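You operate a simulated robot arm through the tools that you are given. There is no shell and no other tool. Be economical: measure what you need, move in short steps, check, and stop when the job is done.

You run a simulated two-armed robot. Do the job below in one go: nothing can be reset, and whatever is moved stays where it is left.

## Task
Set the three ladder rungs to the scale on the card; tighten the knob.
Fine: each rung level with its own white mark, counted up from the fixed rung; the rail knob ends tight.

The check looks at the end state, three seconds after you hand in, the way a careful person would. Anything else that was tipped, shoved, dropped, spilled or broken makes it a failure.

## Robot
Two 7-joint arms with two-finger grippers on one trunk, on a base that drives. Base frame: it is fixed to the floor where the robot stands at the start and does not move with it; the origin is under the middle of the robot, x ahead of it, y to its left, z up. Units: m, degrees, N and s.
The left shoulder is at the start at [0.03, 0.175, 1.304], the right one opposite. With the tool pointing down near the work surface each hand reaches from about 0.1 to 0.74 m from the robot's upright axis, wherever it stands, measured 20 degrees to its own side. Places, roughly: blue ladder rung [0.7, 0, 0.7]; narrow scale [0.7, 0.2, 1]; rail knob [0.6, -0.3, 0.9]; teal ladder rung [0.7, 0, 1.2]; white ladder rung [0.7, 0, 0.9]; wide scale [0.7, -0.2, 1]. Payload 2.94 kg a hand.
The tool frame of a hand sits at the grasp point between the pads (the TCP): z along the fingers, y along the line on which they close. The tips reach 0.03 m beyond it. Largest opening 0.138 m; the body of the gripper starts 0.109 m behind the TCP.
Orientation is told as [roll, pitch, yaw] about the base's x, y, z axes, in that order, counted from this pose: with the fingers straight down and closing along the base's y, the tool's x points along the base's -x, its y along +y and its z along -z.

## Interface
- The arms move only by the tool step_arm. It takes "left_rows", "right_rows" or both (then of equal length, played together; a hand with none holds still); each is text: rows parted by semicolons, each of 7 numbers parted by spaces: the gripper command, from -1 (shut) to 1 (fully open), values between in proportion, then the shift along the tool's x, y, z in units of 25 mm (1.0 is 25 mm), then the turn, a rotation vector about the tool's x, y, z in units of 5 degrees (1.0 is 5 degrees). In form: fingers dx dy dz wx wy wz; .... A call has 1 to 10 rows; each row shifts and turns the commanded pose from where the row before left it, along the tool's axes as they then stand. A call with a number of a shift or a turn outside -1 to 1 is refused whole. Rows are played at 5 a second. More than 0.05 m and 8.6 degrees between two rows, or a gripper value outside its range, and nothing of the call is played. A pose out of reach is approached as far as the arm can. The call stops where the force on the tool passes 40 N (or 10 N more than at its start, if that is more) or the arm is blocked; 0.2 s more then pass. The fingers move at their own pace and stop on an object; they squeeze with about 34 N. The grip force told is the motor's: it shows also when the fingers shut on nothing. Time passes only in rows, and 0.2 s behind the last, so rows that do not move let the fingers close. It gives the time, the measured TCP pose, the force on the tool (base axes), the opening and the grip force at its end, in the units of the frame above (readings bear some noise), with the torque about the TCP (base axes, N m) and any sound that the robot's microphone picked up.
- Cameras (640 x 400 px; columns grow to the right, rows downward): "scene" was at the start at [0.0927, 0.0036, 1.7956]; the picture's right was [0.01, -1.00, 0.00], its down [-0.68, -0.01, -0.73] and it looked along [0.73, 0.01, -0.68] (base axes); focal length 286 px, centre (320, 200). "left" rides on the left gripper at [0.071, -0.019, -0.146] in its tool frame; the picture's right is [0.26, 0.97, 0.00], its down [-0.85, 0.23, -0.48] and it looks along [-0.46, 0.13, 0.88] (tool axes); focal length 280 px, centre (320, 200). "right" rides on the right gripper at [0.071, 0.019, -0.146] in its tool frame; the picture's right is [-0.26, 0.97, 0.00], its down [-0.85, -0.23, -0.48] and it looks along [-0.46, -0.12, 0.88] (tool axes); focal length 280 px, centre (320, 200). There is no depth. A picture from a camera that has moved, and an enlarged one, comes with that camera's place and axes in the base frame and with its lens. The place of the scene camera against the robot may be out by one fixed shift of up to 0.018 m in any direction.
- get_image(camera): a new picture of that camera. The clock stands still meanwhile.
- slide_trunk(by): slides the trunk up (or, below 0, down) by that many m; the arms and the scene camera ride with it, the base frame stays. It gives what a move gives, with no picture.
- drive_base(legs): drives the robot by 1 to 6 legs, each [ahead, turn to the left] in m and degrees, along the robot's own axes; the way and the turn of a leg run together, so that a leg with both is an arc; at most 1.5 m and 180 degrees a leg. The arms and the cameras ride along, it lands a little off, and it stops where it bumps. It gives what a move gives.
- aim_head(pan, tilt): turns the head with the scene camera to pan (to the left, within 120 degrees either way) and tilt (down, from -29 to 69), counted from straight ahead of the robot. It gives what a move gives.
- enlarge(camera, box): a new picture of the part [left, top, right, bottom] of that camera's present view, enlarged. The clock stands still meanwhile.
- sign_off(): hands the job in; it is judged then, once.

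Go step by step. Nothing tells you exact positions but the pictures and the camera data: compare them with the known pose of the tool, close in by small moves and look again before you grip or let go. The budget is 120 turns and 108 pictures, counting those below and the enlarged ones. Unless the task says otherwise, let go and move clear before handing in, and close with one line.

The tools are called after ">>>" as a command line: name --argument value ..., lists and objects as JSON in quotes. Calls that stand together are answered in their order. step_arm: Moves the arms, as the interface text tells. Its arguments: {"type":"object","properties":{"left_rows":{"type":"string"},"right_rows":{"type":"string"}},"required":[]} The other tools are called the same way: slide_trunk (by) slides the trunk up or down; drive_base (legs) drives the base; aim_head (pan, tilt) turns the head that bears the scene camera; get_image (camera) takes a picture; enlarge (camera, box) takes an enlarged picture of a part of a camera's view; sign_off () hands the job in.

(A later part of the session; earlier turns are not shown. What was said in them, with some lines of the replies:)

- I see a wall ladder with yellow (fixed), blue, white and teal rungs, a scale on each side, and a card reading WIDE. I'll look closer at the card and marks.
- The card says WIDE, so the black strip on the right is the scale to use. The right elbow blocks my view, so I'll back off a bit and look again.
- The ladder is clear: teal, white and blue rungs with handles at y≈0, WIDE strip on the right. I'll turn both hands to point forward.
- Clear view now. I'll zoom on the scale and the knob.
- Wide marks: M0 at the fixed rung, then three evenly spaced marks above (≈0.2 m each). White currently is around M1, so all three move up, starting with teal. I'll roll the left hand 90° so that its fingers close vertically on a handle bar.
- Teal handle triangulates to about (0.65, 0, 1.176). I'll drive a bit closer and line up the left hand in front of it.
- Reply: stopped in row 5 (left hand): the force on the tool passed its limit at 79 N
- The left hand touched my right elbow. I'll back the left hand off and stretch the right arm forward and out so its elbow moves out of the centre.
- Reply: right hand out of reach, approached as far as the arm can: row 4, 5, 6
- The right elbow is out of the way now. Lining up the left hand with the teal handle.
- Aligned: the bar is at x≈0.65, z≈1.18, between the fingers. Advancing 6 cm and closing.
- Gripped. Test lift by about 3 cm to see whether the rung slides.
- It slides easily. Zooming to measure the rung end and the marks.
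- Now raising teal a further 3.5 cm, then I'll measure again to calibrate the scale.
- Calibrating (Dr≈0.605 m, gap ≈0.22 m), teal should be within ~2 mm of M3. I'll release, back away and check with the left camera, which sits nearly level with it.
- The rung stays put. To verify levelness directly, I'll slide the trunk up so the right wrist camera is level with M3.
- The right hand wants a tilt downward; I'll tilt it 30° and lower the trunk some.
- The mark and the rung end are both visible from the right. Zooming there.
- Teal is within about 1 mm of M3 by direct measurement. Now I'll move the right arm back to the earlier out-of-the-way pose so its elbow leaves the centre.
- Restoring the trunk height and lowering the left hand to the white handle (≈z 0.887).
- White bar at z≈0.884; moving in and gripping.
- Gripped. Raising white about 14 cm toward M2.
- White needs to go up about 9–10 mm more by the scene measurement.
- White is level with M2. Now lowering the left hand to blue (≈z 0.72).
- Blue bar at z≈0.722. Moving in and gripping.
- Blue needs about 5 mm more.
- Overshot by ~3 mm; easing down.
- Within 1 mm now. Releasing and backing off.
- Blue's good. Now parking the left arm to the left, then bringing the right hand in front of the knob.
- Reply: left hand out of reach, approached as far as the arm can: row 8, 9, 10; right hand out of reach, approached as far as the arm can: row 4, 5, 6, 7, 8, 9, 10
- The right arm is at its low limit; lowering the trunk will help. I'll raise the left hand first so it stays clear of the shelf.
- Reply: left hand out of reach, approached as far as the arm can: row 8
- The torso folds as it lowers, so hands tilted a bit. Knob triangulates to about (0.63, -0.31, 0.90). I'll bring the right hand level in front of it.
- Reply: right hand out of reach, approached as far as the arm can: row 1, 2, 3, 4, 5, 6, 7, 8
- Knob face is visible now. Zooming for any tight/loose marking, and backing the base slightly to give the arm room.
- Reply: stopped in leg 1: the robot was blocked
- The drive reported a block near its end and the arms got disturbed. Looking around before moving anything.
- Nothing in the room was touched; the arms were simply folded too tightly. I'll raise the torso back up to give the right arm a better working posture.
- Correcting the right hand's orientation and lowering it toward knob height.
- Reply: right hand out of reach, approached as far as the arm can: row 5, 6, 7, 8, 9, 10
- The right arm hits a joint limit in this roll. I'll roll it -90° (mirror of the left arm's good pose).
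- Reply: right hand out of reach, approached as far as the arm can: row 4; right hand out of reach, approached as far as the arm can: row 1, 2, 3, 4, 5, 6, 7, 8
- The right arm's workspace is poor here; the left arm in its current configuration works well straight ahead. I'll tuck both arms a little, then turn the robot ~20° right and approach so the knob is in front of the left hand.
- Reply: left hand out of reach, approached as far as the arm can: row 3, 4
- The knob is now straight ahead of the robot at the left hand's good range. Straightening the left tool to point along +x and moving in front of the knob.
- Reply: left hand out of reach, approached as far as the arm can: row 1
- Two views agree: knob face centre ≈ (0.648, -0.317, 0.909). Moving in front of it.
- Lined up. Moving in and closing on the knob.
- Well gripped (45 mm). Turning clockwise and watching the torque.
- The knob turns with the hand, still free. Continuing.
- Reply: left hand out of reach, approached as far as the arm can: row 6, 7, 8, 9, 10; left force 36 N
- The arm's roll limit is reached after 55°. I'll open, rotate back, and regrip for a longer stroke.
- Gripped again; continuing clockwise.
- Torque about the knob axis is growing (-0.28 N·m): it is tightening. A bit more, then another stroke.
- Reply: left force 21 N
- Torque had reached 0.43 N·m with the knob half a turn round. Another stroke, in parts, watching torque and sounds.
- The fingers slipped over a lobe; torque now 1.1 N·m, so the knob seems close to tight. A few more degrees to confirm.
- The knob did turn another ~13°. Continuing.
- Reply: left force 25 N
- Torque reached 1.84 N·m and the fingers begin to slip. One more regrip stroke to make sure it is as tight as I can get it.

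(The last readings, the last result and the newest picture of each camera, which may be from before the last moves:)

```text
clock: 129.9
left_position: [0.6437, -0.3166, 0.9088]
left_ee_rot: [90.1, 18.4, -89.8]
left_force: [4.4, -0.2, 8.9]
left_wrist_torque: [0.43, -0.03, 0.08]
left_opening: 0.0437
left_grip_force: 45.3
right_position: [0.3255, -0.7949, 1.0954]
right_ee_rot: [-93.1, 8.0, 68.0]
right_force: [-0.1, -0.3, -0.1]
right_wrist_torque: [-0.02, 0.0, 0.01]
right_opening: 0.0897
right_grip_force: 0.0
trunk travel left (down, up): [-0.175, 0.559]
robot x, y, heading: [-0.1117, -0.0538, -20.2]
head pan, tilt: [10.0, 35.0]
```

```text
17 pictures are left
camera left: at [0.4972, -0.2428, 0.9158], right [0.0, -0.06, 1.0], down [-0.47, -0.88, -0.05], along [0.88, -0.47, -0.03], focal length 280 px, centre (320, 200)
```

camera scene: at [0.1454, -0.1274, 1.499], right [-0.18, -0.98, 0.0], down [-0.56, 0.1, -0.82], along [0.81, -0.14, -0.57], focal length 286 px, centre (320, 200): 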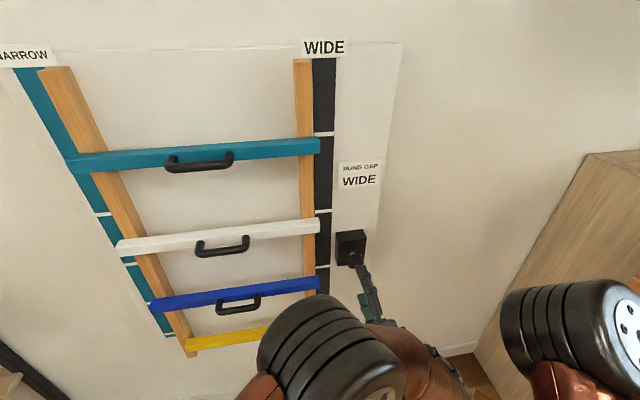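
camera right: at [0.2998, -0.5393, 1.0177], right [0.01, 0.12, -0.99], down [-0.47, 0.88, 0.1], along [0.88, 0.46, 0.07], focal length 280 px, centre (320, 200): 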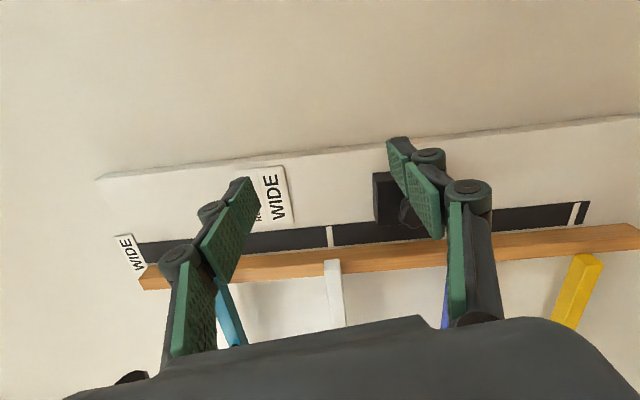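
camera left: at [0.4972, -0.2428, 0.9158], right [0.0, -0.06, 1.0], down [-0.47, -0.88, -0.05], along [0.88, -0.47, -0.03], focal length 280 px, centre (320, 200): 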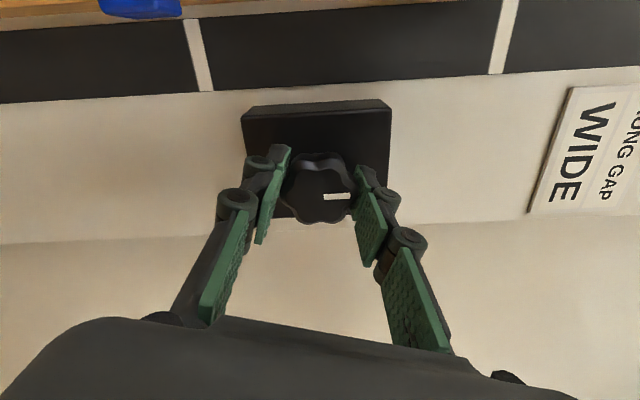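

The knob's pointer is near straight up. I'll continue to the torque peak and release there.

>>> step_arm --left_rows "-1 0 0 0 0 0 1;-1 0 0 0 0 0 1"

>>> step_arm --left_rows "-1 0 0 0 0 0 1;-1 0 0 0 0 0 1"

>>> step_arm --left_rows "-1 0 0 0 0 0 1"

>>> enlarge --camera "left" --box '[220, 120, 420, 245]'

```text
clock: 130.5
left_position: [0.642, -0.3163, 0.9119]
left_ee_rot: [90.2, 28.1, -89.8]
left_force: [6.1, 0.2, 16.0]
left_wrist_torque: [0.16, -0.35, 0.28]
left_opening: 0.0406
left_grip_force: 45.2
right_position: [0.3268, -0.7939, 1.0973]
right_ee_rot: [-93.3, 8.0, 67.9]
right_force: [0.9, 0.2, 0.6]
right_wrist_torque: [0.0, -0.02, 0.0]
right_opening: 0.0897
right_grip_force: 0.0
trunk travel left (down, up): [-0.175, 0.559]
robot x, y, heading: [-0.1125, -0.054, -20.0]
head pan, tilt: [10.0, 35.0]
```

```text
clock: 131.1
left_position: [0.6423, -0.3153, 0.9119]
left_ee_rot: [90.3, 38.3, -89.7]
left_force: [1.2, 0.1, 20.8]
left_wrist_torque: [-1.83, -0.08, -0.19]
left_opening: 0.0425
left_grip_force: 45.2
right_position: [0.3245, -0.793, 1.0978]
right_ee_rot: [-93.2, 8.1, 67.9]
right_force: [0.2, -0.2, -0.6]
right_wrist_torque: [-0.01, -0.05, -0.03]
right_opening: 0.0898
right_grip_force: 0.0
trunk travel left (down, up): [-0.175, 0.559]
robot x, y, heading: [-0.1104, -0.0531, -19.9]
head pan, tilt: [10.0, 35.0]
```

```text
clock: 131.5
left_position: [0.6417, -0.3151, 0.9131]
left_ee_rot: [90.4, 43.2, -89.5]
left_force: [1.6, 3.7, 25.6]
left_wrist_torque: [-1.31, -0.01, -0.3]
left_opening: 0.044
left_grip_force: 44.6
right_position: [0.3254, -0.7935, 1.0981]
right_ee_rot: [-93.3, 8.0, 67.9]
right_force: [0.1, -0.5, 0.3]
right_wrist_torque: [-0.04, 0.03, 0.04]
right_opening: 0.0902
right_grip_force: 0.2
trunk travel left (down, up): [-0.175, 0.559]
robot x, y, heading: [-0.1126, -0.0535, -20.1]
head pan, tilt: [10.0, 35.0]
```

```text
3.20 times, centred on (320, 182) of left
camera zoom: at [0.4965, -0.2508, 0.9478], right [0.0, -0.47, 0.88], down [-0.47, -0.78, -0.42], along [0.88, -0.42, -0.22], focal length 897 px, centre (320, 256)
```

zoom: 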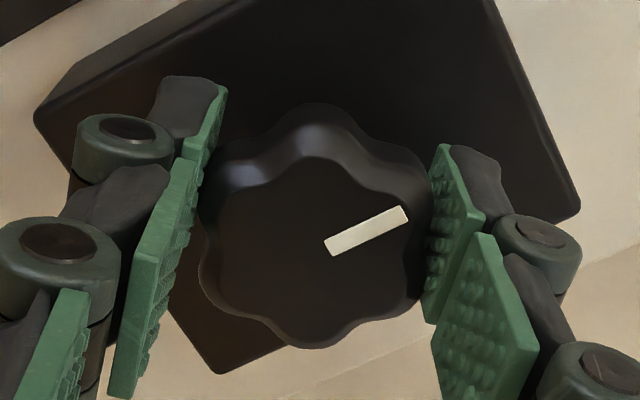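

Peak torque and final knob angle repeat (≈1.85 N·m at the same angle): it is at its stop, tight. Releasing straight and backing away.

>>> step_arm --left_rows "0.3 0 0 0 0 0 0;0.3 0 0 0 0 0 0;0.3 0 0 0 0 0 0;0.3 0 0 -.8 0 0 0;0.3 0 0 -.8 0 0 0;0.3 0 0 -.8 0 0 0;0.3 0 0 -.8 0 0 0;0.3 0 0 -.8 0 0 0"

>>> get_image --camera "left"

>>> get_image --camera "scene"

```text
clock: 133.3
left_position: [0.5424, -0.3152, 0.91]
left_ee_rot: [89.9, 43.3, -89.9]
left_force: [0.2, 0.1, 0.2]
left_wrist_torque: [0.0, -0.02, -0.02]
left_opening: 0.0896
left_grip_force: 0.0
right_position: [0.3266, -0.793, 1.0971]
right_ee_rot: [-93.1, 7.9, 67.9]
right_force: [-0.3, 0.4, -0.5]
right_wrist_torque: [-0.01, 0.0, 0.01]
right_opening: 0.0897
right_grip_force: 0.0
trunk travel left (down, up): [-0.175, 0.559]
robot x, y, heading: [-0.1159, -0.0552, -20.1]
head pan, tilt: [10.0, 35.0]
```

```text
15 pictures are left
camera left: at [0.3961, -0.2508, 0.9449], right [0.0, -0.47, 0.88], down [-0.47, -0.78, -0.41], along [0.88, -0.42, -0.23], focal length 280 px, centre (320, 200)
```

left: 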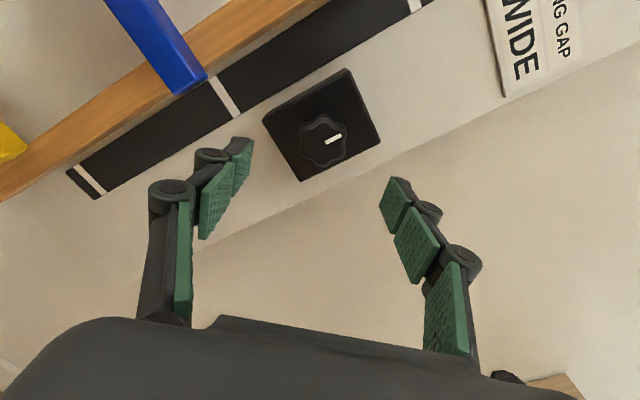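

```text
14 pictures are left
camera scene: at [0.1451, -0.1279, 1.4991], right [-0.18, -0.98, 0.0], down [-0.56, 0.1, -0.82], along [0.81, -0.14, -0.57], focal length 286 px, centre (320, 200)
```

scene: 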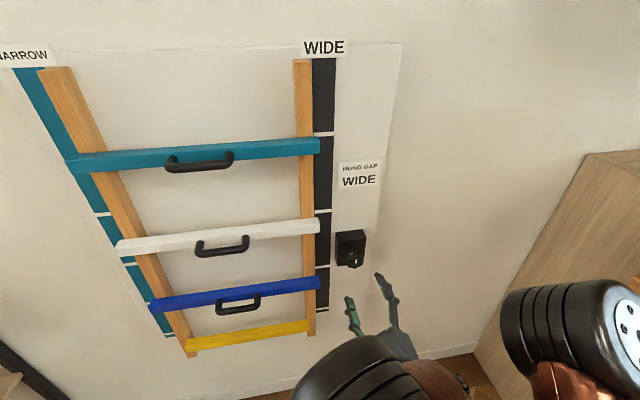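

Knob kept its angle. Final check of the rung levels against the marks from this different viewpoint.

>>> enlarge --camera "left" --box '[40, 40, 260, 210]'

>>> enlarge --camera "scene" --box '[280, 250, 360, 340]'

>>> enlarge --camera "scene" --box '[270, 120, 370, 240]'

```text
2.35 times, centred on (150, 125) of left
camera zoom: at [0.3961, -0.2508, 0.9449], right [0.0, -0.47, 0.88], down [-0.47, -0.78, -0.41], along [0.88, -0.42, -0.23], focal length 660 px, centre (720, 376)
```

zoom: 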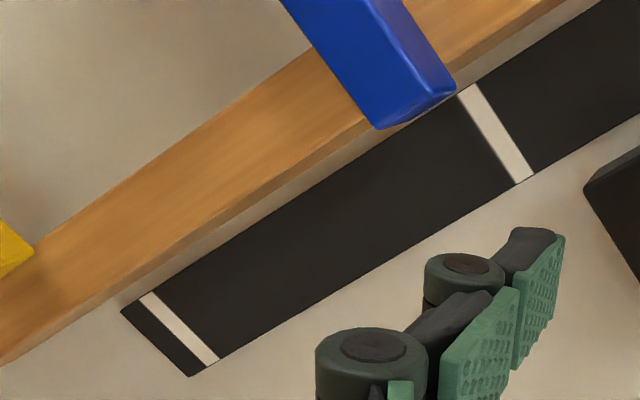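

```text
4.44 times, centred on (320, 295) of scene
camera zoom: at [0.1451, -0.1279, 1.4991], right [-0.18, -0.98, 0.0], down [-0.56, 0.1, -0.82], along [0.81, -0.14, -0.57], focal length 1273 px, centre (320, -222)
```

zoom: 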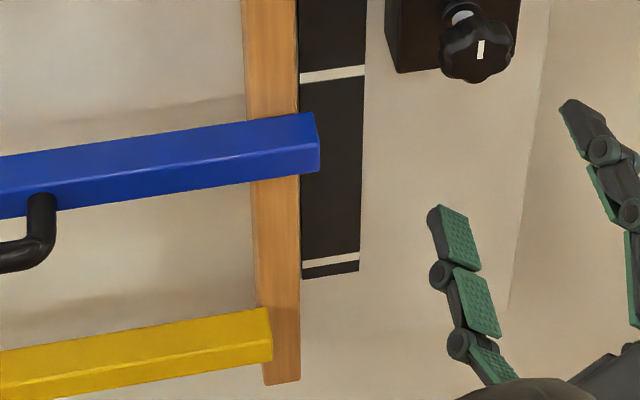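

```text
3.33 times, centred on (320, 180) of scene
camera zoom: at [0.1451, -0.1279, 1.4991], right [-0.18, -0.98, 0.0], down [-0.56, 0.1, -0.82], along [0.81, -0.14, -0.57], focal length 954 px, centre (320, 267)
```

zoom: 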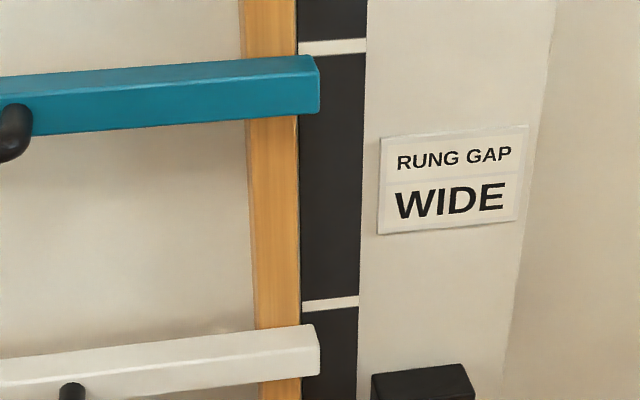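

Blue, white and teal all sit within about 1–2 mm of M1, M2 and M3, and the knob is tight. I'll pull the hand back a little more and hand in.

>>> step_arm --left_rows "0.3 0 0 -.8 0 0 0;0.3 0 0 -.8 0 0 0;0.3 0 0 0 0 0 0"

>>> enlarge --camera "scene" --box '[120, 80, 400, 340]'

```text
clock: 134.1
left_position: [0.5021, -0.3185, 0.9096]
left_ee_rot: [90.0, 43.2, -89.9]
left_force: [-0.2, -0.3, 1.1]
left_wrist_torque: [0.05, -0.03, -0.02]
left_opening: 0.0895
left_grip_force: 0.1
right_position: [0.328, -0.7945, 1.0959]
right_ee_rot: [-93.1, 8.1, 67.9]
right_force: [-0.6, -0.1, 0.2]
right_wrist_torque: [-0.02, -0.01, -0.01]
right_opening: 0.0895
right_grip_force: 0.1
trunk travel left (down, up): [-0.175, 0.559]
robot x, y, heading: [-0.112, -0.0525, -20.2]
head pan, tilt: [10.0, 35.0]
```

```text
1.54 times, centred on (260, 210) of scene
camera zoom: at [0.1456, -0.1281, 1.4989], right [-0.18, -0.98, 0.0], down [-0.56, 0.1, -0.82], along [0.81, -0.14, -0.57], focal length 441 px, centre (412, 185)
```

zoom: 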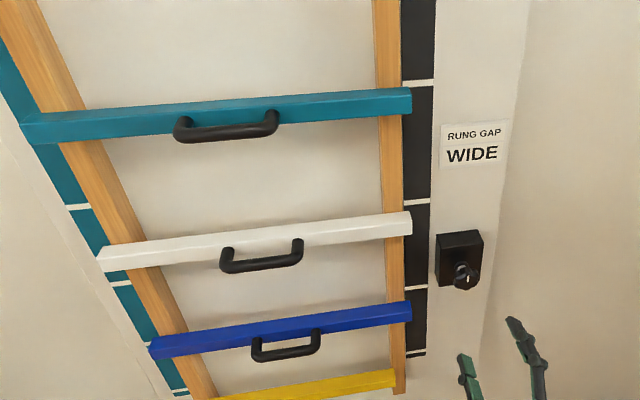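

Everything looks in place and both hands are clear, so I'm handing in.

>>> sign_off

```text
The job is handed in.
```

I set the blue, white and teal rungs level with the first, second and third WIDE marks above the fixed rung, each within about 1–2 mm. The rail knob is tight: it stopped at the same angle twice, at about 1.85 N·m.
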